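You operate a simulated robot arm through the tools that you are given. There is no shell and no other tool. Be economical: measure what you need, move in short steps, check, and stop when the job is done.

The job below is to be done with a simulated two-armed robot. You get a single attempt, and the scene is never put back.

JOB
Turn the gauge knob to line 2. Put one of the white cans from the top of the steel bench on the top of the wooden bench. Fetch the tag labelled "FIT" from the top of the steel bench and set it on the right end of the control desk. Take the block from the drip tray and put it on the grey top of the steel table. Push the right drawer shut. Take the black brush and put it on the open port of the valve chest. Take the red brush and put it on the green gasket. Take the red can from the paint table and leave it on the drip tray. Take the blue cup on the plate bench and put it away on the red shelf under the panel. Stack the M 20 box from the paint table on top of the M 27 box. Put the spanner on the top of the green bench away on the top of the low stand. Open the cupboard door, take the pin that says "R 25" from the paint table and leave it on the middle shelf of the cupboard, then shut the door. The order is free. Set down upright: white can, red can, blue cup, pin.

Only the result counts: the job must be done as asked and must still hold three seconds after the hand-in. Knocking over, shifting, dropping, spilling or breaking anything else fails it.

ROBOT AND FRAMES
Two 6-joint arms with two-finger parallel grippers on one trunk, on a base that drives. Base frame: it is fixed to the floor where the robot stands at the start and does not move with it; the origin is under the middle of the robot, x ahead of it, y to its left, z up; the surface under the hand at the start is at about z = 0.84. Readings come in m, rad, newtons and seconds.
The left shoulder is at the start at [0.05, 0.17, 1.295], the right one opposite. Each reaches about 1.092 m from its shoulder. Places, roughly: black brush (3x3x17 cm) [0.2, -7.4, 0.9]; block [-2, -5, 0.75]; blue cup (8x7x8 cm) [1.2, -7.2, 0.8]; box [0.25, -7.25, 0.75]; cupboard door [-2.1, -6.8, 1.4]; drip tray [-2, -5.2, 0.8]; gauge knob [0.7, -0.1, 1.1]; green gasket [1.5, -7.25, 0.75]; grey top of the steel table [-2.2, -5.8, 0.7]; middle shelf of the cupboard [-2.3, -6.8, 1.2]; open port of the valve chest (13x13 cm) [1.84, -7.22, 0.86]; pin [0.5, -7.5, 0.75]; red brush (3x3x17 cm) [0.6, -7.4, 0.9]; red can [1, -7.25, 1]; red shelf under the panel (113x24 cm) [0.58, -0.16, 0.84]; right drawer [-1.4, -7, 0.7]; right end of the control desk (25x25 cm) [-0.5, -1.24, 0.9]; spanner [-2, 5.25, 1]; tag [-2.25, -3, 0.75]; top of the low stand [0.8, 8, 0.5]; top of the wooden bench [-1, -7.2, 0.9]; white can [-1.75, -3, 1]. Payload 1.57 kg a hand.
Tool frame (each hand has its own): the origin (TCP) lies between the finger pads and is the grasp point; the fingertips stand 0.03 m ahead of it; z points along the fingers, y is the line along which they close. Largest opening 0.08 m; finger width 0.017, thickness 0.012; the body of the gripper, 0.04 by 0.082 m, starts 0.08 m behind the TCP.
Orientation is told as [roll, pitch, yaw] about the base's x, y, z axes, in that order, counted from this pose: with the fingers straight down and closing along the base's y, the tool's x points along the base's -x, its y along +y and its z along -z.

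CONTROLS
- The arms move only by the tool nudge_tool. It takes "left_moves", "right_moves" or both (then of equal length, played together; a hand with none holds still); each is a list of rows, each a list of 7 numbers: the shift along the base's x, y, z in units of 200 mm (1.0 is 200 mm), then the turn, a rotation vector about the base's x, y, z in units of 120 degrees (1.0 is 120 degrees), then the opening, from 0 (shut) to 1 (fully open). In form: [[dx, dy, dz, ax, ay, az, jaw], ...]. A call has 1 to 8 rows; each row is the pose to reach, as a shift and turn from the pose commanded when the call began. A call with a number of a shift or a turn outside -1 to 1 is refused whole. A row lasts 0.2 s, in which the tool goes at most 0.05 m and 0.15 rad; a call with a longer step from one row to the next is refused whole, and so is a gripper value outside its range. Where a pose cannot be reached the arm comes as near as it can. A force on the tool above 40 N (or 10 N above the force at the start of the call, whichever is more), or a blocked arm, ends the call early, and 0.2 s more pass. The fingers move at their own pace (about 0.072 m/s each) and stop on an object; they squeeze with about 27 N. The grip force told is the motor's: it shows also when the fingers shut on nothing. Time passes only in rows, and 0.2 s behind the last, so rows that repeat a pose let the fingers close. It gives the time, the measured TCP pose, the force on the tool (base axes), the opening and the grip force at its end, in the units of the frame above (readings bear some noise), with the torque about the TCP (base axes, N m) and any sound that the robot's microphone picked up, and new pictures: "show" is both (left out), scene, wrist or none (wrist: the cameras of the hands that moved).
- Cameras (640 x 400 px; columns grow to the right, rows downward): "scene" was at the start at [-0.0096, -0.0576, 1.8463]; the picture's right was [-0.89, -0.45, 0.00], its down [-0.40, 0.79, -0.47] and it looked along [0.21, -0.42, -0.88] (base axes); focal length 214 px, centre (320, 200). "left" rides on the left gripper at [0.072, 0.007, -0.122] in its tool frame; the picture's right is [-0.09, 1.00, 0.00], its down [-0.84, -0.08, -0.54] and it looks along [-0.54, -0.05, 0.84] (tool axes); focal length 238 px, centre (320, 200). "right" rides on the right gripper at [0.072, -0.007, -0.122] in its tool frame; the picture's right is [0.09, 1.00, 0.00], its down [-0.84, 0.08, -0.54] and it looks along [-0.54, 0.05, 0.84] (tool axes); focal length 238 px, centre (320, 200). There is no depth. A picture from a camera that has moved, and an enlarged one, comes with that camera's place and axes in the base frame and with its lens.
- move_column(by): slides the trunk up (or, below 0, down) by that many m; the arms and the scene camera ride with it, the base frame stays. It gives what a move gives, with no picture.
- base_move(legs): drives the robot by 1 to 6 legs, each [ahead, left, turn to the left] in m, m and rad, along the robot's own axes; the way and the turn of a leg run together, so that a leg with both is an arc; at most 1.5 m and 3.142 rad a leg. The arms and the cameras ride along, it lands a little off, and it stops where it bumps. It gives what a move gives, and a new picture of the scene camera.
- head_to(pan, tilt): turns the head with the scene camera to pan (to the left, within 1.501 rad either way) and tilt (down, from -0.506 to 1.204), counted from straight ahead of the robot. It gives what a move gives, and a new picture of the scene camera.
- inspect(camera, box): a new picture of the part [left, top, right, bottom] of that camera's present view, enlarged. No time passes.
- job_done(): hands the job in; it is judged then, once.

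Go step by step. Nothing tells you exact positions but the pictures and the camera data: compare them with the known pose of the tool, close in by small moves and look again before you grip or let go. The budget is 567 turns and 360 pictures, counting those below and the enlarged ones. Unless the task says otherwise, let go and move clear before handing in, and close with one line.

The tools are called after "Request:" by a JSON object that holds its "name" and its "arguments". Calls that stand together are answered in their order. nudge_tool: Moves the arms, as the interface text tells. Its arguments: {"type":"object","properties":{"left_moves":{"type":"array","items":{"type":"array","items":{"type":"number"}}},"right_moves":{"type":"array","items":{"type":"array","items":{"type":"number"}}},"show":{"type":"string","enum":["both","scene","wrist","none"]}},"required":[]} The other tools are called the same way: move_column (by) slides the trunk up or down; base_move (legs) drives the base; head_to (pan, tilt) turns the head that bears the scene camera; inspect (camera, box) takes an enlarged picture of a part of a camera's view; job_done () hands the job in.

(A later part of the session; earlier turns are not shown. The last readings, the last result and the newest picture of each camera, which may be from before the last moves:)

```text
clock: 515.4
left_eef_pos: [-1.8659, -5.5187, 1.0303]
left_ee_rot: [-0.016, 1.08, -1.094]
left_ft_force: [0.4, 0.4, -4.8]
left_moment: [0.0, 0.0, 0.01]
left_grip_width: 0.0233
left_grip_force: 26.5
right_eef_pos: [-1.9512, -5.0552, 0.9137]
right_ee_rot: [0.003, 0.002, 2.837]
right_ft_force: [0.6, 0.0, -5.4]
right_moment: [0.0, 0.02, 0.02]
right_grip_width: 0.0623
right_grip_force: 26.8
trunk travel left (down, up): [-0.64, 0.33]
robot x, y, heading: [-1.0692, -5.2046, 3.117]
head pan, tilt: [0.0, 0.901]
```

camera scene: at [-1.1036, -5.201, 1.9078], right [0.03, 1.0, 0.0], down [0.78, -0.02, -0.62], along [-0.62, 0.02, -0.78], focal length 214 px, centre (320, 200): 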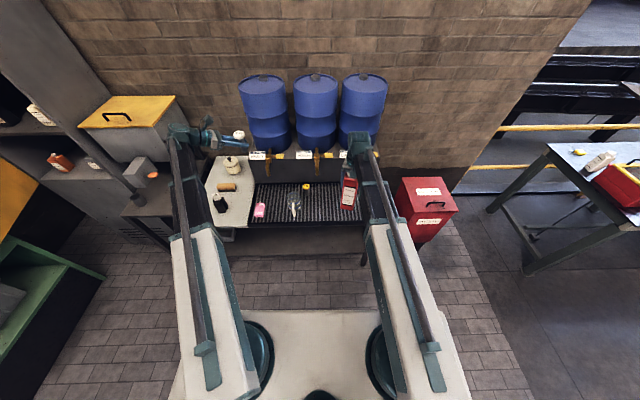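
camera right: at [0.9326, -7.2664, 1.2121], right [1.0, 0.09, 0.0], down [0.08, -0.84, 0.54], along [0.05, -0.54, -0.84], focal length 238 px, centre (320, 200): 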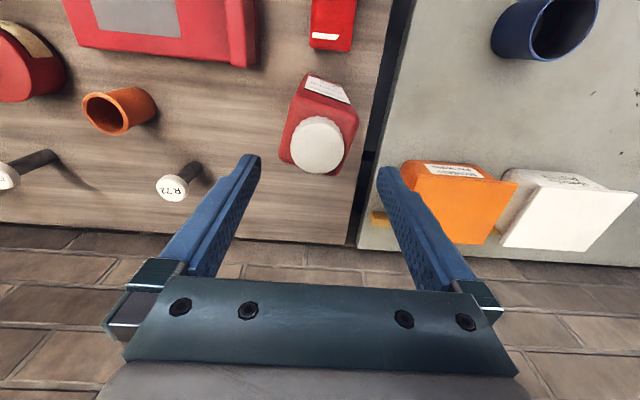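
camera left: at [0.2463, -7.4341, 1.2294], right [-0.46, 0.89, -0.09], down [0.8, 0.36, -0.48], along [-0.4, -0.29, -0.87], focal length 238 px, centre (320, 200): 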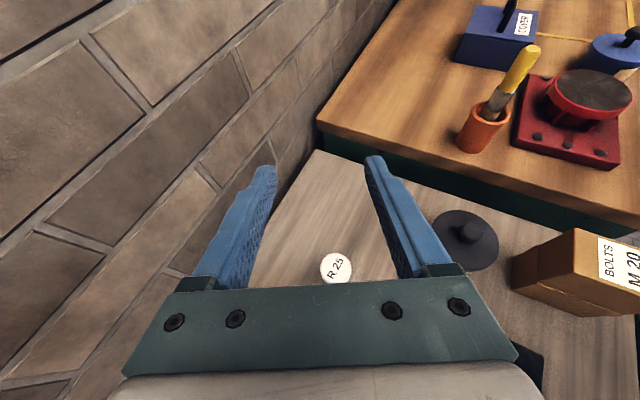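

Request:
{"name": "move_column", "arguments": {"by": -0.007}}

Request:
{"name": "move_column", "arguments": {"by": -0.006}}

```text
clock: 516.0
left_eef_pos: [-1.8647, -5.5175, 1.0233]
left_ee_rot: [-0.017, 1.082, -1.095]
left_ft_force: [0.8, 0.2, -4.6]
left_moment: [-0.01, -0.02, 0.03]
left_grip_width: 0.0233
left_grip_force: 26.8
right_eef_pos: [-1.9521, -5.0547, 0.9067]
right_ee_rot: [0.002, 0.002, 2.836]
right_ft_force: [0.5, 0.2, -5.4]
right_moment: [0.0, 0.03, -0.03]
right_grip_width: 0.0621
right_grip_force: 27.3
trunk travel left (down, up): [-0.633, 0.337]
robot x, y, heading: [-1.0703, -5.2044, 3.12]
head pan, tilt: [0.0, 0.901]
```

```text
clock: 516.5
left_eef_pos: [-1.8626, -5.5189, 1.0189]
left_ee_rot: [-0.018, 1.082, -1.098]
left_ft_force: [0.9, 0.2, -4.7]
left_moment: [-0.02, -0.02, -0.04]
left_grip_width: 0.0234
left_grip_force: 27.1
right_eef_pos: [-1.9499, -5.0562, 0.9018]
right_ee_rot: [0.002, 0.0, 2.837]
right_ft_force: [-5.4, 0.1, 27.3]
right_moment: [0.43, -0.21, 0.17]
right_grip_width: 0.0619
right_grip_force: 27.0
trunk travel left (down, up): [-0.627, 0.343]
robot x, y, heading: [-1.0699, -5.2019, 3.118]
head pan, tilt: [0.0, 0.901]
```

Request:
{"name": "nudge_tool", "arguments": {"right_moves": [[0, 0, 0, 0, 0, 0, 0.9], [0, 0, 0, 0, 0, 0, 1], [0, 0, 0, 0, 0, 0, 1]], "show": "none"}}

Request:
{"name": "move_column", "arguments": {"by": 0.33}}

Request:
{"name": "inspect", "arguments": {"camera": "right", "box": [0, 0, 640, 400]}}

```text
clock: 517.4
left_eef_pos: [-1.8624, -5.5188, 1.0201]
left_ee_rot: [-0.019, 1.083, -1.099]
left_ft_force: [0.1, 0.4, -4.6]
left_moment: [-0.03, 0.04, -0.01]
left_grip_width: 0.0234
left_grip_force: 27.1
right_eef_pos: [-1.9494, -5.0548, 0.9035]
right_ee_rot: [0.001, -0.001, 2.837]
right_ft_force: [-7.5, 0.7, 33.0]
right_moment: [0.27, -0.07, 0.03]
right_grip_width: 0.0799
right_grip_force: 0.0
trunk travel left (down, up): [-0.627, 0.343]
robot x, y, heading: [-1.0717, -5.1998, 3.119]
head pan, tilt: [0.0, 0.901]
```

```text
clock: 520.6
left_eef_pos: [-1.865, -5.5181, 1.3486]
left_ee_rot: [-0.015, 1.08, -1.094]
left_ft_force: [-0.1, 0.4, -4.4]
left_moment: [-0.01, -0.05, 0.0]
left_grip_width: 0.0234
left_grip_force: 26.9
right_eef_pos: [-1.9512, -5.0547, 1.2316]
right_ee_rot: [0.001, 0.002, 2.838]
right_ft_force: [-0.9, -0.1, 0.1]
right_moment: [0.02, 0.0, -0.01]
right_grip_width: 0.0799
right_grip_force: 0.1
trunk travel left (down, up): [-0.957, 0.013]
robot x, y, heading: [-1.0701, -5.2007, 3.122]
head pan, tilt: [0.0, 0.901]
```

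```text
1.00 times, centred on (320, 200) of right (not enlarged: the box is as wide or as high as the picture)
camera zoom: at [-1.8812, -5.0696, 1.3517], right [-0.21, -0.98, 0.0], down [-0.82, 0.18, 0.54], along [-0.53, 0.11, -0.84], focal length 238 px, centre (320, 200)
```

zoom: 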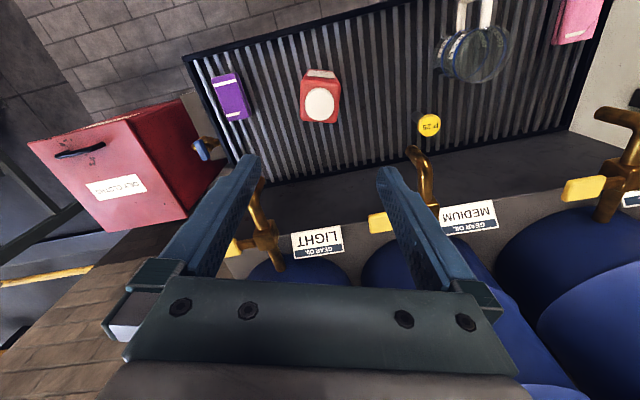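

Red can stands on the tray. I retract the right hand, turn the left hand to face the cupboard, and drive over.

Request:
{"name": "nudge_tool", "arguments": {"right_moves": [[0.2, 0, 0, 0, 0, 0, 1], [0.4, 0, 0, 0, 0, 0, 1], [0.6, 0, 0, 0, 0, 0, 1], [0.8, 0, 0, 0, 0, 0, 1], [1, 0, 0, 0, 0, 0, 1], [1, 0, 0, 0, 0, 0, 1], [1, 0, 0, 0, 0, 0, 1], [1, 0, 0, 0, 0, 0, 1]], "left_moves": [[0.1, 0, 0, 0, 0, 0.065, 0], [0.2, 0, 0, 0, 0, 0.13, 0], [0.3, 0, 0, 0, 0, 0.195, 0], [0.4, 0, 0, 0, 0, 0.26, 0], [0.5, 0, 0, 0, 0, 0.325, 0], [0.6, 0, 0, 0, 0, 0.39, 0], [0.7, 0, 0, 0, 0, 0.455, 0], [0.75, 0, 0, 0, 0, 0.522, 0]], "show": "none"}}

Request:
{"name": "nudge_tool", "arguments": {"right_moves": [[0.2, 0, 0, 0, 0, 0, 1], [0.4, 0, 0, 0, 0, 0, 1], [0.6, 0, 0, 0, 0, 0, 1], [0.8, 0, 0, 0, 0, 0, 1], [0.95, 0, 0, 0, 0, 0, 1]], "show": "none"}}

Request:
{"name": "base_move", "arguments": {"legs": [[0, 1.05, 0.02], [0.06, 0, 0]]}}

Request:
{"name": "head_to", "arguments": {"pan": 0.3, "tilt": 0.6}}

```text
clock: 522.4
left_eef_pos: [-1.7143, -5.5173, 1.3486]
left_ee_rot: [-0.021, 1.081, -0.004]
left_ft_force: [0.7, 0.0, -5.4]
left_moment: [0.01, 0.01, -0.01]
left_grip_width: 0.0235
left_grip_force: 26.8
right_eef_pos: [-1.7515, -5.0558, 1.231]
right_ee_rot: [0.003, 0.002, 2.836]
right_ft_force: [-0.5, -0.2, -0.4]
right_moment: [-0.01, -0.01, 0.0]
right_grip_width: 0.0799
right_grip_force: 0.0
trunk travel left (down, up): [-0.957, 0.013]
robot x, y, heading: [-1.0665, -5.2018, 3.112]
head pan, tilt: [0.0, 0.901]
```

```text
clock: 523.6
left_eef_pos: [-1.7146, -5.5184, 1.3487]
left_ee_rot: [-0.019, 1.08, -0.001]
left_ft_force: [-0.2, 0.8, -4.5]
left_moment: [-0.01, -0.03, -0.01]
left_grip_width: 0.0233
left_grip_force: 26.8
right_eef_pos: [-1.561, -5.0548, 1.2325]
right_ee_rot: [0.002, 0.001, 2.836]
right_ft_force: [1.1, 0.2, 0.1]
right_moment: [0.03, 0.0, 0.04]
right_grip_width: 0.08
right_grip_force: 0.0
trunk travel left (down, up): [-0.957, 0.013]
robot x, y, heading: [-1.0669, -5.2017, 3.119]
head pan, tilt: [0.0, 0.901]
```

```text
clock: 529.5
left_eef_pos: [-1.7903, -6.5641, 1.3459]
left_ee_rot: [-0.018, 1.078, 0.014]
left_ft_force: [-1.0, -0.9, -4.1]
left_moment: [0.02, -0.05, 0.0]
left_grip_width: 0.0233
left_grip_force: 27.2
right_eef_pos: [-1.6456, -6.0983, 1.23]
right_ee_rot: [0.003, 0.004, 2.853]
right_ft_force: [-0.1, 1.0, -0.1]
right_moment: [0.02, -0.02, -0.02]
right_grip_width: 0.0801
right_grip_force: 0.0
trunk travel left (down, up): [-0.957, 0.013]
robot x, y, heading: [-1.1422, -6.241, 3.134]
head pan, tilt: [0.0, 0.901]
camera scene: at [-1.1841, -6.2386, 1.9057], right [0.01, 1.0, 0.0], down [0.79, -0.01, -0.62], along [-0.62, 0.01, -0.79], focal length 214 px, centre (320, 200)
```

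scene: 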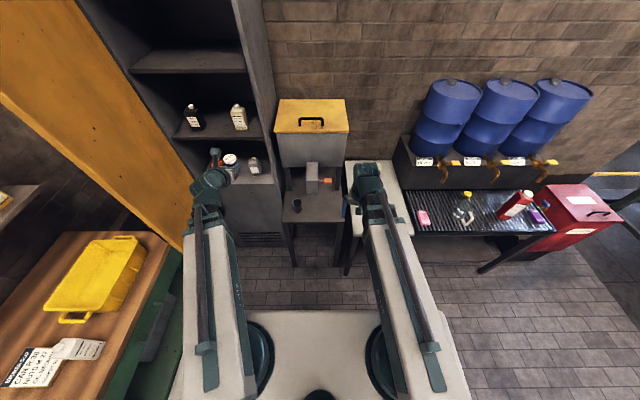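

```text
clock: 530.3
left_eef_pos: [-1.7869, -6.5639, 1.3476]
left_ee_rot: [-0.018, 1.081, 0.015]
left_ft_force: [0.1, -0.4, -4.9]
left_moment: [-0.01, 0.0, -0.02]
left_grip_width: 0.0234
left_grip_force: 26.7
right_eef_pos: [-1.6426, -6.0982, 1.2315]
right_ee_rot: [0.001, 0.002, 2.851]
right_ft_force: [0.2, -0.5, -1.1]
right_moment: [-0.01, 0.01, 0.0]
right_grip_width: 0.0801
right_grip_force: 0.1
trunk travel left (down, up): [-0.957, 0.013]
robot x, y, heading: [-1.1427, -6.2403, 3.138]
head pan, tilt: [0.3, 0.6]
camera scene: at [-1.1899, -6.2645, 1.9305], right [-0.29, 0.96, 0.0], down [0.54, 0.16, -0.82], along [-0.79, -0.24, -0.57], focal length 214 px, centre (320, 200)
```

scene: 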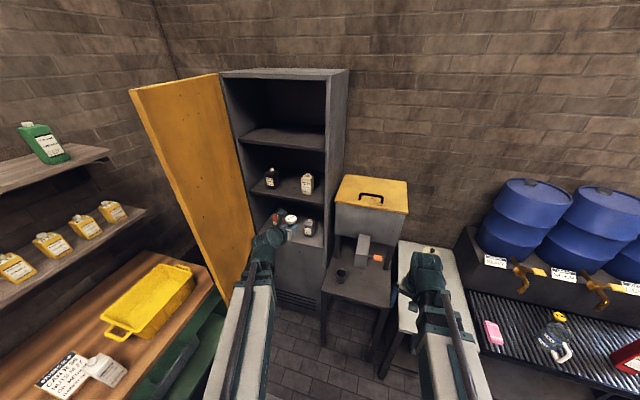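

Request:
{"name": "inspect", "arguments": {"camera": "scene", "box": [222, 130, 350, 210]}}

Request:
{"name": "inspect", "arguments": {"camera": "left", "box": [0, 0, 640, 400]}}

```text
5.00 times, centred on (286, 170) of scene
camera zoom: at [-1.1899, -6.2645, 1.9305], right [-0.29, 0.96, 0.0], down [0.54, 0.16, -0.82], along [-0.79, -0.24, -0.57], focal length 1072 px, centre (490, 350)
```

zoom: 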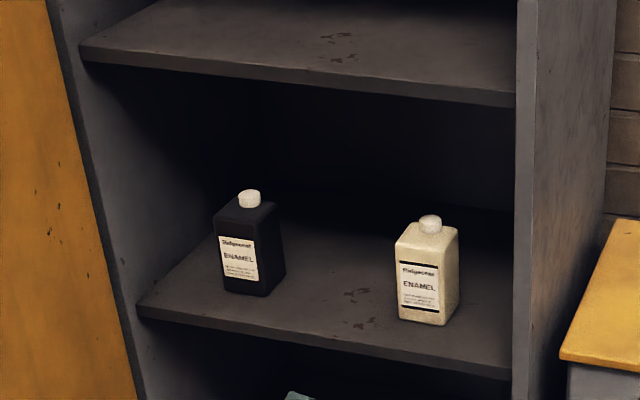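

```text
1.00 times, centred on (320, 200) of left (not enlarged: the box is as wide or as high as the picture)
camera zoom: at [-1.7121, -6.5541, 1.4681], right [0.02, 1.0, -0.09], down [0.87, -0.06, -0.48], along [-0.48, -0.07, -0.87], focal length 238 px, centre (320, 200)
```

zoom: 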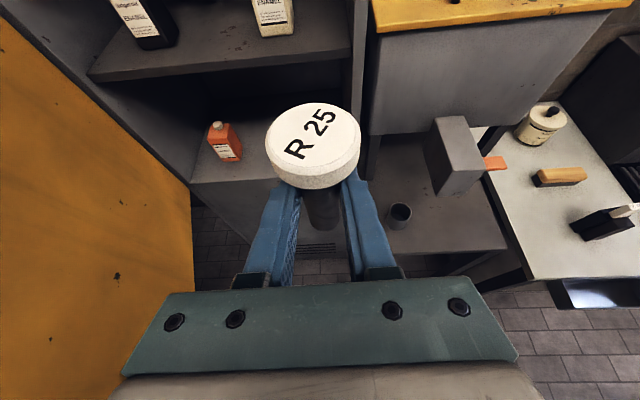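

Shelf top z≈1.267 at its front edge x≈-2.09; gap centre y≈-6.745. I insert the pin between the two bottles.

Request:
{"name": "nudge_tool", "arguments": {"left_moves": [[-0.2, -0.03, 0, 0, 0, 0, 0], [-0.4, -0.06, 0, 0, 0, 0, 0], [-0.6, -0.1, 0, 0, 0, 0, 0], [-0.8, -0.15, 0, 0, 0, 0, 0], [-0.95, -0.2, 0, 0, 0, 0, 0]], "show": "none"}}

Request:
{"name": "nudge_tool", "arguments": {"left_moves": [[-0.12, -0.18, 0, 0, 0, 0, 0], [-0.24, -0.36, 0, 0, 0, 0, 0], [-0.36, -0.54, 0, 0, 0, 0, 0], [-0.5, -0.7, 0, 0, 0, 0, 0], [-0.7, -0.71, 0, 0, 0, 0, 0], [-0.84, -0.71, 0, 0, 0, 0, 0]], "show": "both"}}

```text
clock: 531.5
left_eef_pos: [-1.9781, -6.6062, 1.3467]
left_ee_rot: [-0.016, 1.077, 0.015]
left_ft_force: [-0.8, 0.3, -3.8]
left_moment: [-0.04, -0.02, -0.02]
left_grip_width: 0.0231
left_grip_force: 26.9
right_eef_pos: [-1.6444, -6.0977, 1.2307]
right_ee_rot: [0.001, 0.001, 2.85]
right_ft_force: [-0.5, 0.1, -0.1]
right_moment: [-0.03, -0.01, 0.01]
right_grip_width: 0.08
right_grip_force: 0.1
trunk travel left (down, up): [-0.957, 0.013]
robot x, y, heading: [-1.1458, -6.238, 3.138]
head pan, tilt: [0.3, 0.6]
```

```text
clock: 532.9
left_eef_pos: [-2.1461, -6.7472, 1.3464]
left_ee_rot: [-0.016, 1.08, 0.015]
left_ft_force: [-0.8, -0.9, -4.9]
left_moment: [0.02, -0.01, 0.02]
left_grip_width: 0.0235
left_grip_force: 27.2
right_eef_pos: [-1.6435, -6.0988, 1.2313]
right_ee_rot: [0.002, 0.001, 2.853]
right_ft_force: [0.0, -0.5, 0.0]
right_moment: [0.0, 0.01, 0.04]
right_grip_width: 0.08
right_grip_force: 0.0
trunk travel left (down, up): [-0.957, 0.013]
robot x, y, heading: [-1.146, -6.2382, 3.134]
head pan, tilt: [0.3, 0.6]
camera scene: at [-1.1908, -6.2652, 1.9305], right [-0.29, 0.96, 0.0], down [0.54, 0.16, -0.82], along [-0.79, -0.24, -0.57], focal length 214 px, centre (320, 200)
camera left: at [-2.0705, -6.7374, 1.4675], right [0.01, 1.0, -0.09], down [0.87, -0.06, -0.48], along [-0.49, -0.07, -0.87], focal length 238 px, centre (320, 200)
```

scene: 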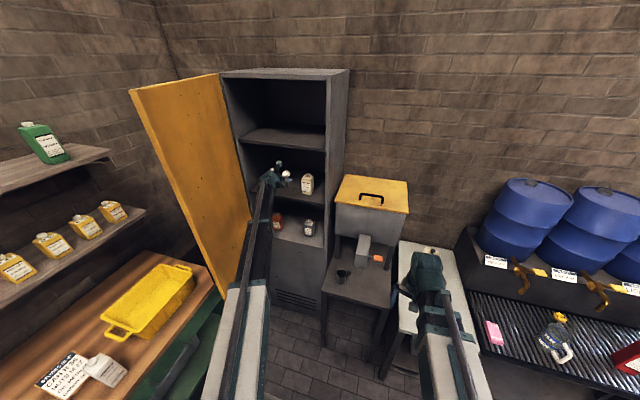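
left: 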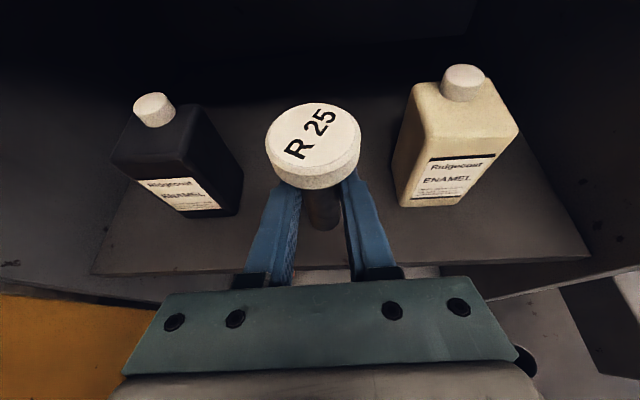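

Request:
{"name": "move_column", "arguments": {"by": -0.02}}

Request:
{"name": "move_column", "arguments": {"by": -0.006}}

Request:
{"name": "move_column", "arguments": {"by": -0.006}}

```text
clock: 533.6
left_eef_pos: [-2.1456, -6.7462, 1.3281]
left_ee_rot: [-0.019, 1.08, 0.015]
left_ft_force: [-0.4, -0.7, -4.0]
left_moment: [0.02, -0.06, -0.03]
left_grip_width: 0.0232
left_grip_force: 26.8
right_eef_pos: [-1.643, -6.0977, 1.2114]
right_ee_rot: [0.001, 0.003, 2.851]
right_ft_force: [0.0, -0.2, 0.2]
right_moment: [0.03, 0.04, -0.02]
right_grip_width: 0.08
right_grip_force: 0.1
trunk travel left (down, up): [-0.937, 0.033]
robot x, y, heading: [-1.146, -6.2372, 3.137]
head pan, tilt: [0.3, 0.6]
```

```text
clock: 534.1
left_eef_pos: [-2.1454, -6.7462, 1.3221]
left_ee_rot: [-0.016, 1.081, 0.015]
left_ft_force: [-0.7, -0.7, -3.9]
left_moment: [-0.04, -0.01, -0.02]
left_grip_width: 0.0232
left_grip_force: 27.1
right_eef_pos: [-1.6429, -6.0977, 1.2047]
right_ee_rot: [0.001, 0.002, 2.85]
right_ft_force: [0.4, 1.1, 0.3]
right_moment: [-0.02, 0.04, 0.0]
right_grip_width: 0.0803
right_grip_force: 0.1
trunk travel left (down, up): [-0.931, 0.039]
robot x, y, heading: [-1.144, -6.2364, 3.132]
head pan, tilt: [0.3, 0.6]
```

```text
clock: 534.7
left_eef_pos: [-2.144, -6.7471, 1.316]
left_ee_rot: [-0.015, 1.078, 0.015]
left_ft_force: [0.5, 1.0, -3.8]
left_moment: [-0.01, -0.02, 0.04]
left_grip_width: 0.0233
left_grip_force: 26.7
right_eef_pos: [-1.6436, -6.0977, 1.1981]
right_ee_rot: [0.001, 0.001, 2.852]
right_ft_force: [-0.2, 0.4, -0.7]
right_moment: [0.01, -0.02, -0.01]
right_grip_width: 0.08
right_grip_force: 0.1
trunk travel left (down, up): [-0.925, 0.045]
robot x, y, heading: [-1.1478, -6.2382, 3.132]
head pan, tilt: [0.3, 0.6]
```

Request:
{"name": "move_column", "arguments": {"by": -0.006}}

Request:
{"name": "move_column", "arguments": {"by": -0.005}}

```text
clock: 535.2
left_eef_pos: [-2.1457, -6.7462, 1.309]
left_ee_rot: [-0.018, 1.079, 0.015]
left_ft_force: [0.2, 0.1, -3.7]
left_moment: [0.02, -0.04, -0.05]
left_grip_width: 0.0233
left_grip_force: 27.1
right_eef_pos: [-1.6424, -6.0974, 1.1918]
right_ee_rot: [0.001, 0.003, 2.851]
right_ft_force: [0.5, -1.0, -1.4]
right_moment: [-0.02, 0.01, 0.01]
right_grip_width: 0.0801
right_grip_force: 0.1
trunk travel left (down, up): [-0.919, 0.051]
robot x, y, heading: [-1.1463, -6.2373, 3.132]
head pan, tilt: [0.3, 0.6]
```

```text
clock: 535.8
left_eef_pos: [-2.1455, -6.7472, 1.3038]
left_ee_rot: [-0.016, 1.08, 0.012]
left_ft_force: [0.1, 0.2, -4.3]
left_moment: [0.02, -0.01, -0.01]
left_grip_width: 0.0233
left_grip_force: 26.8
right_eef_pos: [-1.6434, -6.0974, 1.1878]
right_ee_rot: [0.0, 0.001, 2.852]
right_ft_force: [-0.7, -0.7, 0.2]
right_moment: [0.02, 0.03, -0.06]
right_grip_width: 0.0798
right_grip_force: 0.1
trunk travel left (down, up): [-0.914, 0.056]
robot x, y, heading: [-1.1467, -6.2376, 3.136]
head pan, tilt: [0.3, 0.6]
```

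Request:
{"name": "inspect", "arguments": {"camera": "left", "box": [120, 60, 520, 310]}}

Request:
{"name": "move_column", "arguments": {"by": -0.005}}

Request:
{"name": "move_column", "arguments": {"by": -0.005}}

```text
1.60 times, centred on (320, 185) of left
camera zoom: at [-2.0696, -6.7366, 1.425], right [0.02, 1.0, -0.09], down [0.87, -0.06, -0.48], along [-0.49, -0.07, -0.87], focal length 381 px, centre (320, 224)
```

zoom: 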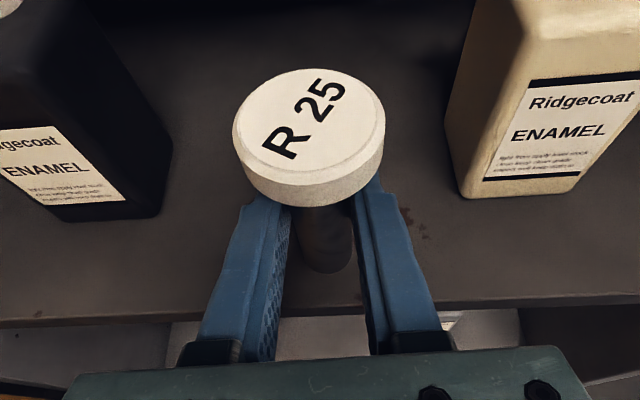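

```text
clock: 536.3
left_eef_pos: [-2.1452, -6.7468, 1.2985]
left_ee_rot: [-0.016, 1.081, 0.014]
left_ft_force: [-0.8, 0.7, -5.6]
left_moment: [-0.05, -0.01, 0.0]
left_grip_width: 0.0231
left_grip_force: 26.9
right_eef_pos: [-1.6431, -6.0978, 1.1833]
right_ee_rot: [0.002, 0.0, 2.852]
right_ft_force: [0.7, -0.6, 0.8]
right_moment: [0.02, 0.02, 0.01]
right_grip_width: 0.08
right_grip_force: 0.0
trunk travel left (down, up): [-0.909, 0.061]
robot x, y, heading: [-1.1454, -6.2379, 3.14]
head pan, tilt: [0.3, 0.6]
```

```text
clock: 536.9
left_eef_pos: [-2.1461, -6.7466, 1.2938]
left_ee_rot: [-0.017, 1.079, 0.013]
left_ft_force: [-0.2, 1.0, -4.6]
left_moment: [-0.01, -0.02, 0.01]
left_grip_width: 0.0231
left_grip_force: 27.2
right_eef_pos: [-1.6427, -6.0988, 1.1785]
right_ee_rot: [0.002, 0.002, 2.851]
right_ft_force: [0.7, -0.4, -0.4]
right_moment: [-0.02, 0.01, -0.01]
right_grip_width: 0.08
right_grip_force: 0.1
trunk travel left (down, up): [-0.904, 0.066]
robot x, y, heading: [-1.1457, -6.2387, 3.126]
head pan, tilt: [0.3, 0.6]
```

Request:
{"name": "move_column", "arguments": {"by": -0.006}}

Request:
{"name": "move_column", "arguments": {"by": -0.006}}

Request:
{"name": "move_column", "arguments": {"by": -0.006}}

```text
clock: 537.4
left_eef_pos: [-2.1444, -6.7473, 1.2887]
left_ee_rot: [-0.016, 1.083, 0.014]
left_ft_force: [-0.4, -0.7, 2.5]
left_moment: [0.06, 0.08, 0.0]
left_grip_width: 0.0233
left_grip_force: 27.1
right_eef_pos: [-1.642, -6.0984, 1.1719]
right_ee_rot: [0.002, 0.002, 2.852]
right_ft_force: [-0.5, 0.8, -0.3]
right_moment: [-0.02, 0.01, -0.01]
right_grip_width: 0.0801
right_grip_force: 0.0
trunk travel left (down, up): [-0.898, 0.072]
robot x, y, heading: [-1.1466, -6.2394, 3.132]
head pan, tilt: [0.3, 0.6]
```

```text
clock: 538.0
left_eef_pos: [-2.143, -6.7449, 1.2856]
left_ee_rot: [-0.018, 1.087, 0.014]
left_ft_force: [-5.1, -2.1, 22.6]
left_moment: [0.14, 0.16, 0.02]
left_grip_width: 0.0233
left_grip_force: 26.5
right_eef_pos: [-1.6415, -6.0967, 1.1671]
right_ee_rot: [0.003, -0.001, 2.854]
right_ft_force: [-1.0, 0.6, 0.2]
right_moment: [-0.03, 0.0, -0.02]
right_grip_width: 0.0799
right_grip_force: 0.1
trunk travel left (down, up): [-0.892, 0.078]
robot x, y, heading: [-1.1528, -6.2352, 3.136]
head pan, tilt: [0.3, 0.6]
```

```text
clock: 538.5
left_eef_pos: [-2.1426, -6.7452, 1.2796]
left_ee_rot: [-0.019, 1.082, 0.011]
left_ft_force: [1.2, 0.6, 19.6]
left_moment: [0.27, 0.18, 0.03]
left_grip_width: 0.0233
left_grip_force: 27.6
right_eef_pos: [-1.6405, -6.0972, 1.1608]
right_ee_rot: [0.005, 0.0, 2.852]
right_ft_force: [-0.3, 0.3, 0.3]
right_moment: [-0.01, 0.04, -0.03]
right_grip_width: 0.0798
right_grip_force: 0.0
trunk travel left (down, up): [-0.886, 0.084]
robot x, y, heading: [-1.1484, -6.2371, 3.137]
head pan, tilt: [0.3, 0.6]
```

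Request:
{"name": "nudge_tool", "arguments": {"left_moves": [[0, 0, 0, 0, 0, 0, 0.4], [0, 0, 0, 0, 0, 0, 0.75], [0, 0, 0, 0, 0, 0, 0.75], [0.1, 0, 0, 0, 0, 0, 0.75], [0.25, 0, 0, 0, 0, 0, 0.75], [0.45, 0, 0, 0, 0, 0, 0.75], [0.65, 0, 0, 0, 0, 0, 0.75]], "show": "wrist"}}

```text
clock: 540.1
left_eef_pos: [-2.0132, -6.744, 1.2775]
left_ee_rot: [-0.017, 1.081, 0.012]
left_ft_force: [0.9, 0.4, 0.6]
left_moment: [0.02, 0.0, -0.01]
left_grip_width: 0.06
left_grip_force: 0.1
right_eef_pos: [-1.6431, -6.0986, 1.1598]
right_ee_rot: [0.001, 0.001, 2.851]
right_ft_force: [-1.3, -0.3, -0.4]
right_moment: [0.01, -0.02, 0.01]
right_grip_width: 0.0799
right_grip_force: 0.0
trunk travel left (down, up): [-0.886, 0.084]
robot x, y, heading: [-1.1466, -6.2368, 3.13]
head pan, tilt: [0.3, 0.6]
camera left: at [-1.9373, -6.7347, 1.3979], right [0.02, 1.0, -0.09], down [0.87, -0.06, -0.48], along [-0.49, -0.07, -0.87], focal length 238 px, centre (320, 200)
```

left: 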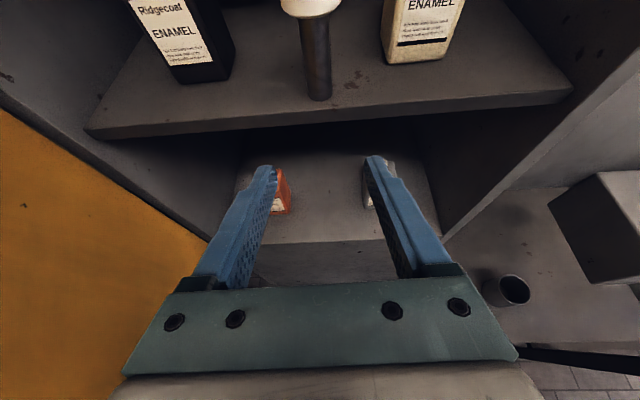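

The pin stands on the shelf. Now to shut the door by its handle: I back off, level the hand, and go around the door's edge.

Request:
{"name": "base_move", "arguments": {"legs": [[-0.15, 0, 0]]}}

Request:
{"name": "nudge_tool", "arguments": {"left_moves": [[0.18, 0.05, 0, 0, 0.06, 0, 0.75], [0.36, 0.1, 0, 0, 0.12, 0, 0.75], [0.54, 0.15, 0, 0, 0.18, 0, 0.75], [0.72, 0.2, 0, 0, 0.233, 0, 0.75], [0.9, 0.2, 0, 0, 0.233, 0, 0.75], [1, 0.2, 0, 0, 0.233, 0, 0.75]], "show": "none"}}

Request:
{"name": "nudge_tool", "arguments": {"left_moves": [[0.2, 0, 0, 0, 0, 0, 0.75], [0.4, 0, 0, 0, 0, 0, 0.75], [0.6, 0, 0, 0, 0, 0, 0.75], [0.8, 0, 0, 0, 0, 0, 0.75]], "show": "none"}}

```text
clock: 541.5
left_eef_pos: [-1.8615, -6.7489, 1.2775]
left_ee_rot: [-0.019, 1.083, 0.015]
left_ft_force: [0.2, 0.0, 0.5]
left_moment: [0.0, -0.01, -0.01]
left_grip_width: 0.0601
left_grip_force: 0.1
right_eef_pos: [-1.4897, -6.1006, 1.1611]
right_ee_rot: [0.001, -0.001, 2.856]
right_ft_force: [0.0, -0.7, 0.2]
right_moment: [-0.03, 0.07, -0.02]
right_grip_width: 0.08
right_grip_force: 0.0
trunk travel left (down, up): [-0.886, 0.084]
robot x, y, heading: [-0.9962, -6.2427, 3.143]
head pan, tilt: [0.3, 0.6]
camera scene: at [-1.036, -6.2657, 1.8597], right [-0.29, 0.96, 0.0], down [0.54, 0.16, -0.83], along [-0.79, -0.24, -0.56], focal length 214 px, centre (320, 200)
```

scene: 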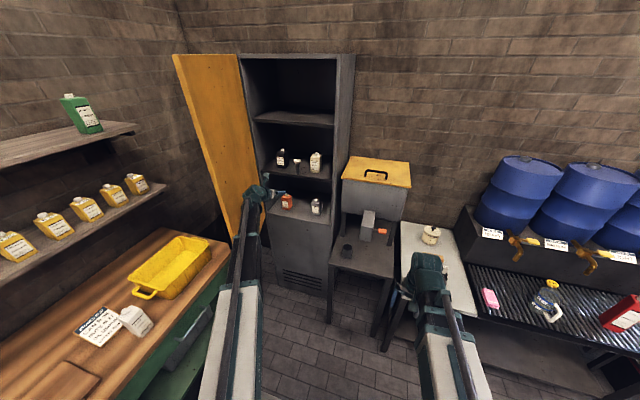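

```text
clock: 542.9
left_eef_pos: [-1.6634, -6.7093, 1.3807]
left_ee_rot: [1.19, 1.562, 1.217]
left_ft_force: [0.3, -0.1, -0.2]
left_moment: [-0.05, -0.04, 0.03]
left_grip_width: 0.0599
left_grip_force: 0.0
left hand out of reach, approached as far as the arm can: row 1, 2, 3, 4, 5, 6
right_eef_pos: [-1.491, -6.0992, 1.1602]
right_ee_rot: [0.002, 0.001, 2.853]
right_ft_force: [-0.2, 0.7, 0.1]
right_moment: [-0.02, -0.03, -0.01]
right_grip_width: 0.08
right_grip_force: 0.1
trunk travel left (down, up): [-0.886, 0.084]
robot x, y, heading: [-0.9977, -6.2411, 3.135]
head pan, tilt: [0.3, 0.6]
```

```text
clock: 543.9
left_eef_pos: [-1.5248, -6.7312, 1.3804]
left_ee_rot: [1.278, 1.563, 1.307]
left_ft_force: [0.4, 0.3, -0.4]
left_moment: [-0.01, 0.01, 0.01]
left_grip_width: 0.0602
left_grip_force: 0.1
left hand out of reach, approached as far as the arm can: row 4
right_eef_pos: [-1.4911, -6.0995, 1.1605]
right_ee_rot: [0.001, 0.002, 2.854]
right_ft_force: [0.8, 0.7, -0.5]
right_moment: [-0.01, 0.02, -0.01]
right_grip_width: 0.0799
right_grip_force: 0.1
trunk travel left (down, up): [-0.886, 0.084]
robot x, y, heading: [-0.9969, -6.239, 3.13]
head pan, tilt: [0.3, 0.6]
```

Request:
{"name": "nudge_tool", "arguments": {"left_moves": [[0.15, -0.15, 0, 0, 0, 0, 0.75], [0.35, -0.25, 0, 0, 0, 0, 0.75], [0.4, -0.45, 0, 0, 0, 0, 0.75], [0.4, -0.65, 0, 0, 0, 0, 0.75], [0.4, -0.85, 0, 0, 0, 0, 0.75], [0.4, -0.95, 0, 0, 0, 0, 0.75]], "show": "both"}}

```text
clock: 545.3
left_eef_pos: [-1.443, -6.9208, 1.3805]
left_ee_rot: [1.33, 1.565, 1.361]
left_ft_force: [-0.3, 0.8, 0.3]
left_moment: [0.0, 0.01, 0.01]
left_grip_width: 0.06
left_grip_force: 0.0
right_eef_pos: [-1.4907, -6.0994, 1.1603]
right_ee_rot: [0.001, 0.001, 2.856]
right_ft_force: [0.5, -0.2, 0.3]
right_moment: [0.05, 0.02, 0.0]
right_grip_width: 0.0802
right_grip_force: 0.0
trunk travel left (down, up): [-0.886, 0.084]
robot x, y, heading: [-0.9927, -6.2397, 3.136]
head pan, tilt: [0.3, 0.6]
camera scene: at [-1.0381, -6.2657, 1.8596], right [-0.29, 0.96, 0.0], down [0.54, 0.16, -0.83], along [-0.79, -0.24, -0.56], focal length 214 px, centre (320, 200)
camera left: at [-1.3196, -6.911, 1.452], right [-0.03, 1.0, -0.08], down [0.55, -0.05, -0.84], along [-0.84, -0.07, -0.54], focal length 238 px, centre (320, 200)
```

scene: 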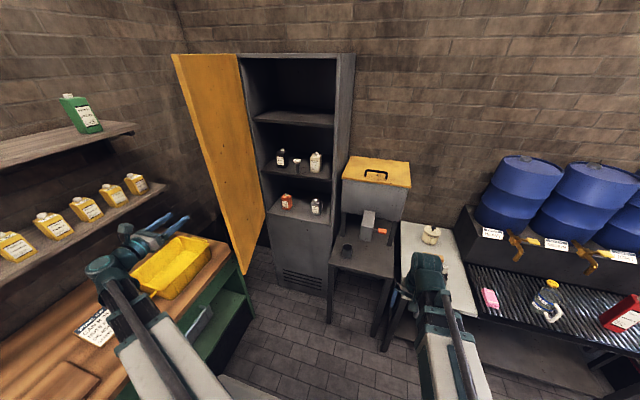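
left: 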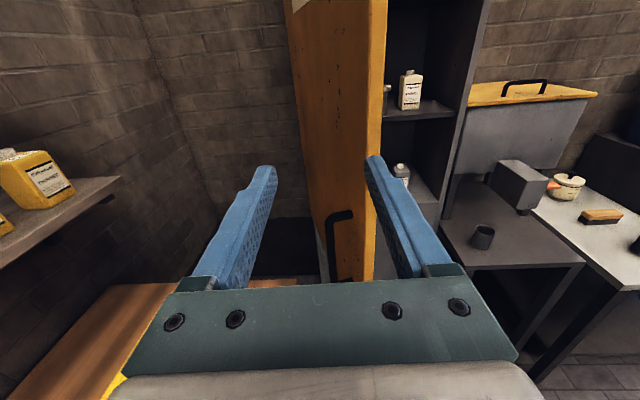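

Request:
{"name": "nudge_tool", "arguments": {"left_moves": [[0, -0.15, 0, 0, 0, 0, 0.6], [-0.2, -0.15, 0, 0, 0, 0, 0.6], [-0.4, -0.15, 0, 0, 0, 0, 0.6], [-0.6, -0.15, 0, 0, 0, 0, 0.6], [-0.76, -0.15, 0, 0, 0, 0, 0.6]], "show": "none"}}

Request:
{"name": "move_column", "arguments": {"by": -0.245}}

Request:
{"name": "inspect", "arguments": {"camera": "left", "box": [0, 0, 640, 400]}}

```text
clock: 546.5
left_eef_pos: [-1.5993, -6.9515, 1.3788]
left_ee_rot: [0.924, 1.562, 0.955]
left_ft_force: [0.6, 0.2, -0.3]
left_moment: [-0.01, 0.0, -0.02]
left_grip_width: 0.0484
left_grip_force: 0.1
right_eef_pos: [-1.4911, -6.1008, 1.1603]
right_ee_rot: [0.001, 0.001, 2.855]
right_ft_force: [-0.1, 0.4, 0.0]
right_moment: [0.03, 0.01, 0.02]
right_grip_width: 0.08
right_grip_force: 0.1
trunk travel left (down, up): [-0.886, 0.084]
robot x, y, heading: [-0.9955, -6.2367, 3.138]
head pan, tilt: [0.3, 0.6]
```

```text
clock: 549.0
left_eef_pos: [-1.5987, -6.9509, 1.1337]
left_ee_rot: [0.937, 1.562, 0.968]
left_ft_force: [-0.2, -0.1, 0.7]
left_moment: [-0.02, 0.04, -0.01]
left_grip_width: 0.0478
left_grip_force: 0.0
right_eef_pos: [-1.4924, -6.1005, 0.9165]
right_ee_rot: [0.002, 0.001, 2.853]
right_ft_force: [0.5, 0.0, -0.4]
right_moment: [0.03, 0.02, 0.0]
right_grip_width: 0.0799
right_grip_force: 0.0
trunk travel left (down, up): [-0.641, 0.329]
robot x, y, heading: [-0.9953, -6.2407, 3.135]
head pan, tilt: [0.3, 0.6]
```

```text
1.00 times, centred on (320, 200) of left (not enlarged: the box is as wide or as high as the picture)
camera zoom: at [-1.4742, -6.9404, 1.2067], right [-0.03, 1.0, -0.08], down [0.55, -0.05, -0.83], along [-0.84, -0.07, -0.54], focal length 238 px, centre (320, 200)
```

zoom: 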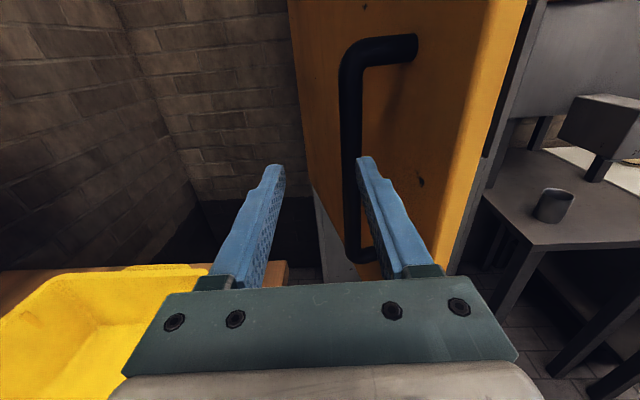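

Request:
{"name": "nudge_tool", "arguments": {"left_moves": [[0, 0.12, 0, 0, 0, 0, 0.6], [-0.15, 0.12, 0, 0, 0, 0, 0.6], [-0.26, 0.12, 0, 0, 0, 0, 0.6], [-0.26, 0.12, 0, 0, 0, 0, 0.3], [-0.26, 0.12, 0, 0, 0, 0, 0], [-0.26, 0.12, 0, 0, 0, 0, 0], [-0.26, 0.12, 0, 0, 0, 0, 0]], "show": "wrist"}}

```text
clock: 550.6
left_eef_pos: [-1.6492, -6.9257, 1.1337]
left_ee_rot: [0.75, 1.562, 0.782]
left_ft_force: [-2.0, -0.4, 1.2]
left_moment: [-0.6, -0.05, -0.02]
left_grip_width: 0.0158
left_grip_force: 30.6
right_eef_pos: [-1.4918, -6.0997, 0.9153]
right_ee_rot: [0.001, 0.001, 2.854]
right_ft_force: [0.1, 0.1, 0.0]
right_moment: [0.01, -0.01, 0.0]
right_grip_width: 0.0801
right_grip_force: 0.0
trunk travel left (down, up): [-0.641, 0.329]
robot x, y, heading: [-0.9947, -6.2385, 3.136]
head pan, tilt: [0.3, 0.6]
camera left: at [-1.5264, -6.9153, 1.2064], right [-0.03, 1.0, -0.09], down [0.55, -0.06, -0.83], along [-0.83, -0.07, -0.55], focal length 238 px, centre (320, 200)
```

left: 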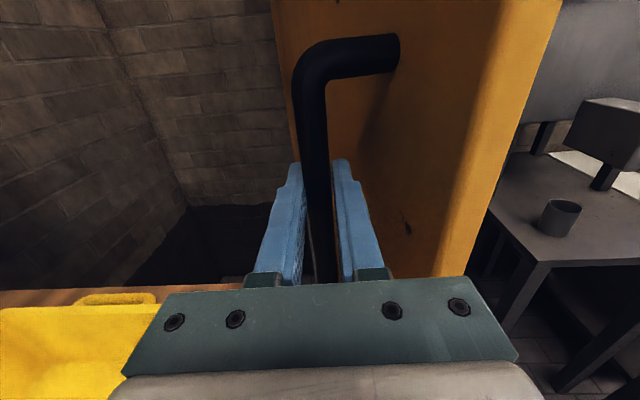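

Bar gripped. I swing the door shut along the same arc.

Request:
{"name": "nudge_tool", "arguments": {"left_moves": [[-0.034, 0.161, 0, 0, 0, 0, 0], [-0.08, 0.3145, 0, 0, 0, 0, 0], [-0.1525, 0.501, 0, 0, 0, 0, 0], [-0.241, 0.6805, 0, 0, 0, 0, 0], [-0.344, 0.8535, 0, 0, 0, 0, 0], [-0.414, 0.95, 0, 0, 0, 0, 0]], "show": "none"}}

Request:
{"name": "nudge_tool", "arguments": {"left_moves": [[-0.1265, 0.155, 0, 0, 0, 0, 0], [-0.266, 0.299, 0, 0, 0, 0, 0], [-0.4175, 0.4295, 0, 0, 0, 0, 0], [-0.58, 0.5465, 0, 0, 0, 0, 0], [-0.752, 0.649, 0, 0, 0, 0, 0], [-0.9325, 0.736, 0, 0, 0, 0, 0]], "show": "scene"}}

```text
clock: 552.0
left_eef_pos: [-1.7336, -6.7354, 1.1338]
left_ee_rot: [1.011, 1.562, 1.045]
left_ft_force: [-6.4, -2.9, 1.7]
left_moment: [-0.52, -0.4, -0.1]
left_grip_width: 0.016
left_grip_force: 31.9
right_eef_pos: [-1.4918, -6.0989, 0.9148]
right_ee_rot: [0.001, 0.002, 2.855]
right_ft_force: [-1.0, -0.9, 0.3]
right_moment: [0.02, 0.0, 0.01]
right_grip_width: 0.0801
right_grip_force: 0.1
trunk travel left (down, up): [-0.641, 0.329]
robot x, y, heading: [-0.9968, -6.2372, 3.133]
head pan, tilt: [0.3, 0.6]
```

```text
clock: 553.4
left_eef_pos: [-1.9202, -6.5895, 1.1353]
left_ee_rot: [1.206, 1.562, 1.233]
left_ft_force: [0.3, 3.2, -8.4]
left_moment: [-0.41, -0.29, -0.21]
left_grip_width: 0.0157
left_grip_force: 31.3
right_eef_pos: [-1.4922, -6.1005, 0.9148]
right_ee_rot: [0.002, 0.002, 2.856]
right_ft_force: [0.2, 0.1, 0.0]
right_moment: [-0.02, 0.0, 0.04]
right_grip_width: 0.08
right_grip_force: 0.0
trunk travel left (down, up): [-0.641, 0.329]
robot x, y, heading: [-0.9974, -6.2389, 3.13]
head pan, tilt: [0.3, 0.6]
camera scene: at [-1.0394, -6.2653, 1.6145], right [-0.29, 0.96, 0.0], down [0.54, 0.16, -0.82], along [-0.79, -0.24, -0.57], focal length 214 px, centre (320, 200)
```

scene: 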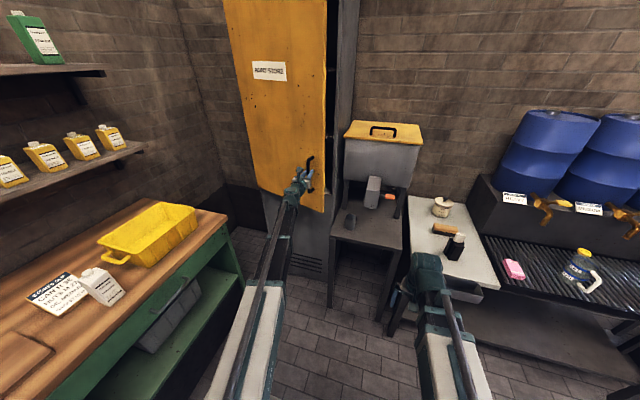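

Request:
{"name": "nudge_tool", "arguments": {"left_moves": [[-0.187, 0.0715, 0, 0, 0, 0, 0], [-0.3795, 0.126, 0, 0, 0, 0, 0], [-0.576, 0.1635, 0, 0, 0, 0, 0], [-0.66, 0.1715, 0, 0, 0, 0, 0], [-0.69, 0.172, 0, 0, 0, 0, 0], [-0.69, 0.172, 0, 0, 0, 0, 0]], "show": "wrist"}}

```text
clock: 554.8
left_eef_pos: [-2.0521, -6.5545, 1.136]
left_ee_rot: [1.012, 1.563, 1.045]
left_ft_force: [30.6, 4.4, -21.4]
left_moment: [-0.49, 0.01, 0.03]
left_grip_width: 0.0157
left_grip_force: 31.2
right_eef_pos: [-1.4907, -6.1, 0.9141]
right_ee_rot: [0.003, 0.002, 2.855]
right_ft_force: [0.3, 0.3, 0.2]
right_moment: [0.0, 0.03, 0.0]
right_grip_width: 0.0801
right_grip_force: 0.1
trunk travel left (down, up): [-0.641, 0.329]
robot x, y, heading: [-0.9929, -6.24, 3.139]
head pan, tilt: [0.3, 0.6]
camera left: at [-1.9289, -6.5447, 1.207], right [-0.03, 1.0, -0.09], down [0.55, -0.06, -0.84], along [-0.84, -0.07, -0.54], focal length 238 px, centre (320, 200)
```

left: 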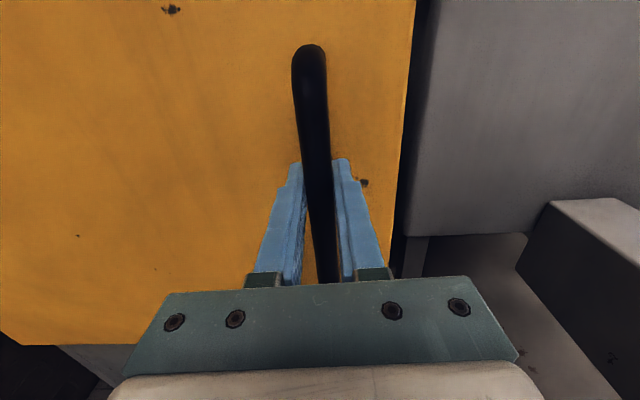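

Door is shut against its stop. I release and back straight off.

Request:
{"name": "nudge_tool", "arguments": {"left_moves": [[0, 0, 0, 0, 0, 0, 0.4], [0, 0, 0, 0, 0, 0, 0.7], [0, 0, 0, 0, 0, 0, 0.7], [0.2, 0, 0, 0, 0, 0, 0.7], [0.4, 0, 0, 0, 0, 0, 0.7], [0.6, 0, 0, 0, 0, 0, 0.7], [0.8, 0, 0, 0, 0, 0, 0.7], [1, 0, 0, 0, 0, 0, 0.7]], "show": "scene"}}

Request:
{"name": "inspect", "arguments": {"camera": "left", "box": [0, 0, 640, 400]}}

Request:
{"name": "move_column", "arguments": {"by": 0.32}}

```text
clock: 556.6
left_eef_pos: [-1.8567, -6.5523, 1.1343]
left_ee_rot: [0.922, 1.563, 0.953]
left_ft_force: [0.4, -0.5, 0.5]
left_moment: [-0.02, 0.01, 0.01]
left_grip_width: 0.0559
left_grip_force: 0.0
right_eef_pos: [-1.4906, -6.1003, 0.9147]
right_ee_rot: [0.002, 0.002, 2.852]
right_ft_force: [0.5, -0.4, 0.5]
right_moment: [-0.02, 0.01, 0.0]
right_grip_width: 0.0799
right_grip_force: 0.0
trunk travel left (down, up): [-0.641, 0.329]
robot x, y, heading: [-0.9963, -6.2373, 3.131]
head pan, tilt: [0.3, 0.6]
camera scene: at [-1.0378, -6.2656, 1.6146], right [-0.29, 0.96, 0.0], down [0.54, 0.16, -0.83], along [-0.79, -0.24, -0.56], focal length 214 px, centre (320, 200)
```

scene: 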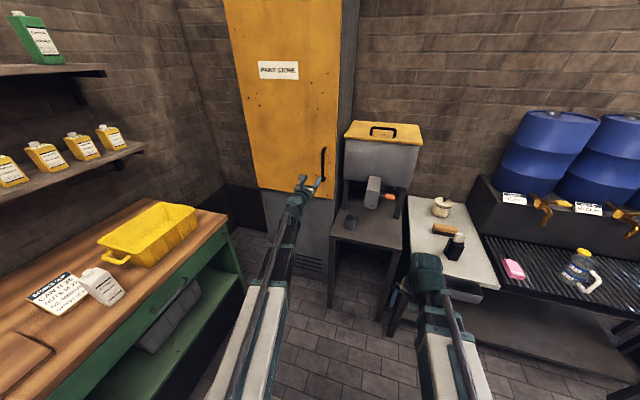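

```text
1.00 times, centred on (320, 200) of left (not enlarged: the box is as wide or as high as the picture)
camera zoom: at [-1.7336, -6.5424, 1.2068], right [-0.03, 1.0, -0.08], down [0.55, -0.05, -0.83], along [-0.84, -0.07, -0.54], focal length 238 px, centre (320, 200)
```

zoom: 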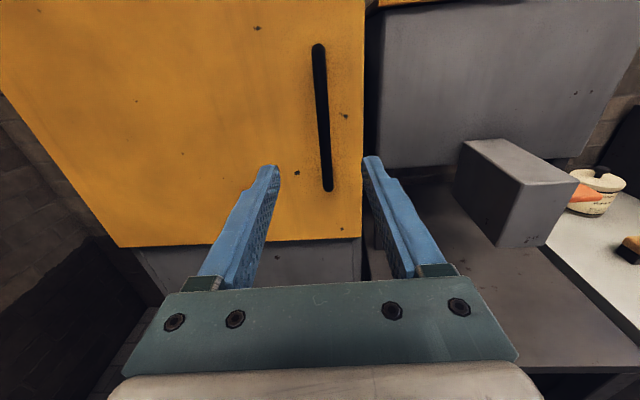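

```text
clock: 559.8
left_eef_pos: [-1.8583, -6.5522, 1.4541]
left_ee_rot: [0.887, 1.559, 0.918]
left_ft_force: [-0.1, 0.6, -0.4]
left_moment: [-0.03, -0.03, 0.01]
left_grip_width: 0.056
left_grip_force: 0.1
right_eef_pos: [-1.4912, -6.1002, 1.236]
right_ee_rot: [0.003, 0.003, 2.856]
right_ft_force: [0.0, -0.2, -0.5]
right_moment: [-0.01, 0.0, 0.01]
right_grip_width: 0.08
right_grip_force: 0.1
trunk travel left (down, up): [-0.961, 0.009]
robot x, y, heading: [-0.9958, -6.2379, 3.134]
head pan, tilt: [0.3, 0.6]
```

Door shut. Next the blue cup: I drive back to the plate bench.

Request:
{"name": "base_move", "arguments": {"legs": [[-0.9, 0, 0], [0, -0.25, 0], [0, 0, 1.58], [0, 1.4, 0], [0.55, 0, 0]]}}

Request:
{"name": "head_to", "arguments": {"pan": 0, "tilt": 0.95}}

```text
clock: 579.2
left_eef_pos: [1.6666, -7.3963, 1.4533]
left_ee_rot: [0.845, 1.561, 2.475]
left_ft_force: [0.5, -0.2, -0.3]
left_moment: [0.03, 0.02, 0.01]
left_grip_width: 0.0559
left_grip_force: 0.1
right_eef_pos: [1.204, -7.0415, 1.2352]
right_ee_rot: [0.002, 0.002, -1.831]
right_ft_force: [-0.1, -0.3, -0.4]
right_moment: [0.0, -0.03, 0.02]
right_grip_width: 0.0795
right_grip_force: 0.1
trunk travel left (down, up): [-0.961, 0.009]
robot x, y, heading: [1.3307, -6.5431, -1.545]
head pan, tilt: [0.3, 0.6]
camera scene: at [1.3579, -6.5869, 1.9346], right [-0.95, -0.31, 0.0], down [-0.18, 0.54, -0.82], along [0.26, -0.78, -0.57], focal length 214 px, centre (320, 200)
```

scene: 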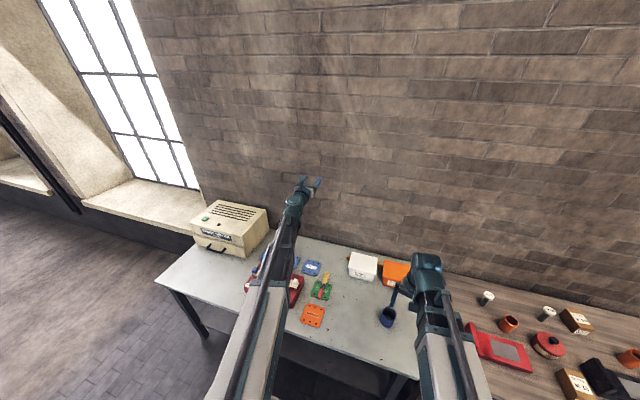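

```text
clock: 580.0
left_eef_pos: [1.6657, -7.395, 1.4541]
left_ee_rot: [0.886, 1.561, 2.515]
left_ft_force: [-0.8, 0.3, -0.4]
left_moment: [0.02, 0.01, -0.01]
left_grip_width: 0.0561
left_grip_force: 0.1
right_eef_pos: [1.2036, -7.042, 1.2354]
right_ee_rot: [0.002, 0.003, -1.833]
right_ft_force: [-0.3, 0.0, -0.2]
right_moment: [0.01, -0.02, 0.0]
right_grip_width: 0.0802
right_grip_force: 0.1
trunk travel left (down, up): [-0.961, 0.009]
robot x, y, heading: [1.3293, -6.5366, -1.55]
head pan, tilt: [0.0, 0.949]
camera scene: at [1.3315, -6.5748, 1.9062], right [-1.0, -0.02, 0.0], down [-0.02, 0.81, -0.58], along [0.01, -0.58, -0.81], focal length 214 px, centre (320, 200)
```

scene: 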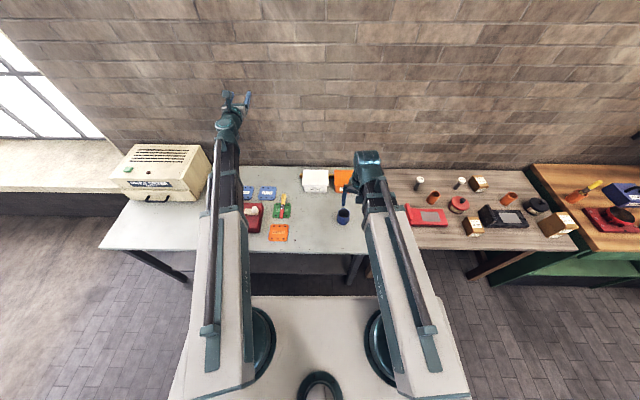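

Request:
{"name": "nudge_tool", "arguments": {"right_moves": [[0, -0.2, 0, 0, 0, 0.065, 1], [0, -0.4, 0, 0, 0, 0.125, 1], [0, -0.6, 0, 0, 0, 0.125, 1]], "show": "wrist"}}

```text
clock: 580.9
left_eef_pos: [1.6651, -7.3955, 1.4528]
left_ee_rot: [0.818, 1.561, 2.449]
left_ft_force: [-0.4, -0.4, -0.4]
left_moment: [-0.01, 0.01, 0.0]
left_grip_width: 0.056
left_grip_force: 0.1
right_eef_pos: [1.2038, -7.1643, 1.2356]
right_ee_rot: [0.002, 0.003, -1.568]
right_ft_force: [0.5, 0.1, -0.3]
right_moment: [0.0, -0.03, 0.02]
right_grip_width: 0.0799
right_grip_force: 0.1
trunk travel left (down, up): [-0.961, 0.009]
robot x, y, heading: [1.3287, -6.5431, -1.551]
head pan, tilt: [0.0, 0.949]
camera right: at [1.1971, -7.0926, 1.3556], right [1.0, 0.1, 0.0], down [0.08, -0.84, 0.54], along [0.05, -0.54, -0.84], focal length 238 px, centre (320, 200)
```

right: 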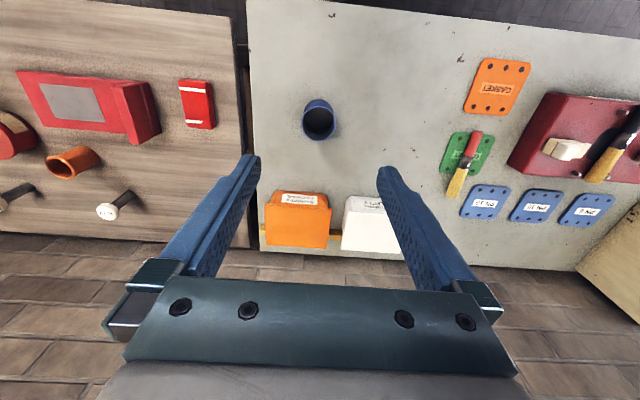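

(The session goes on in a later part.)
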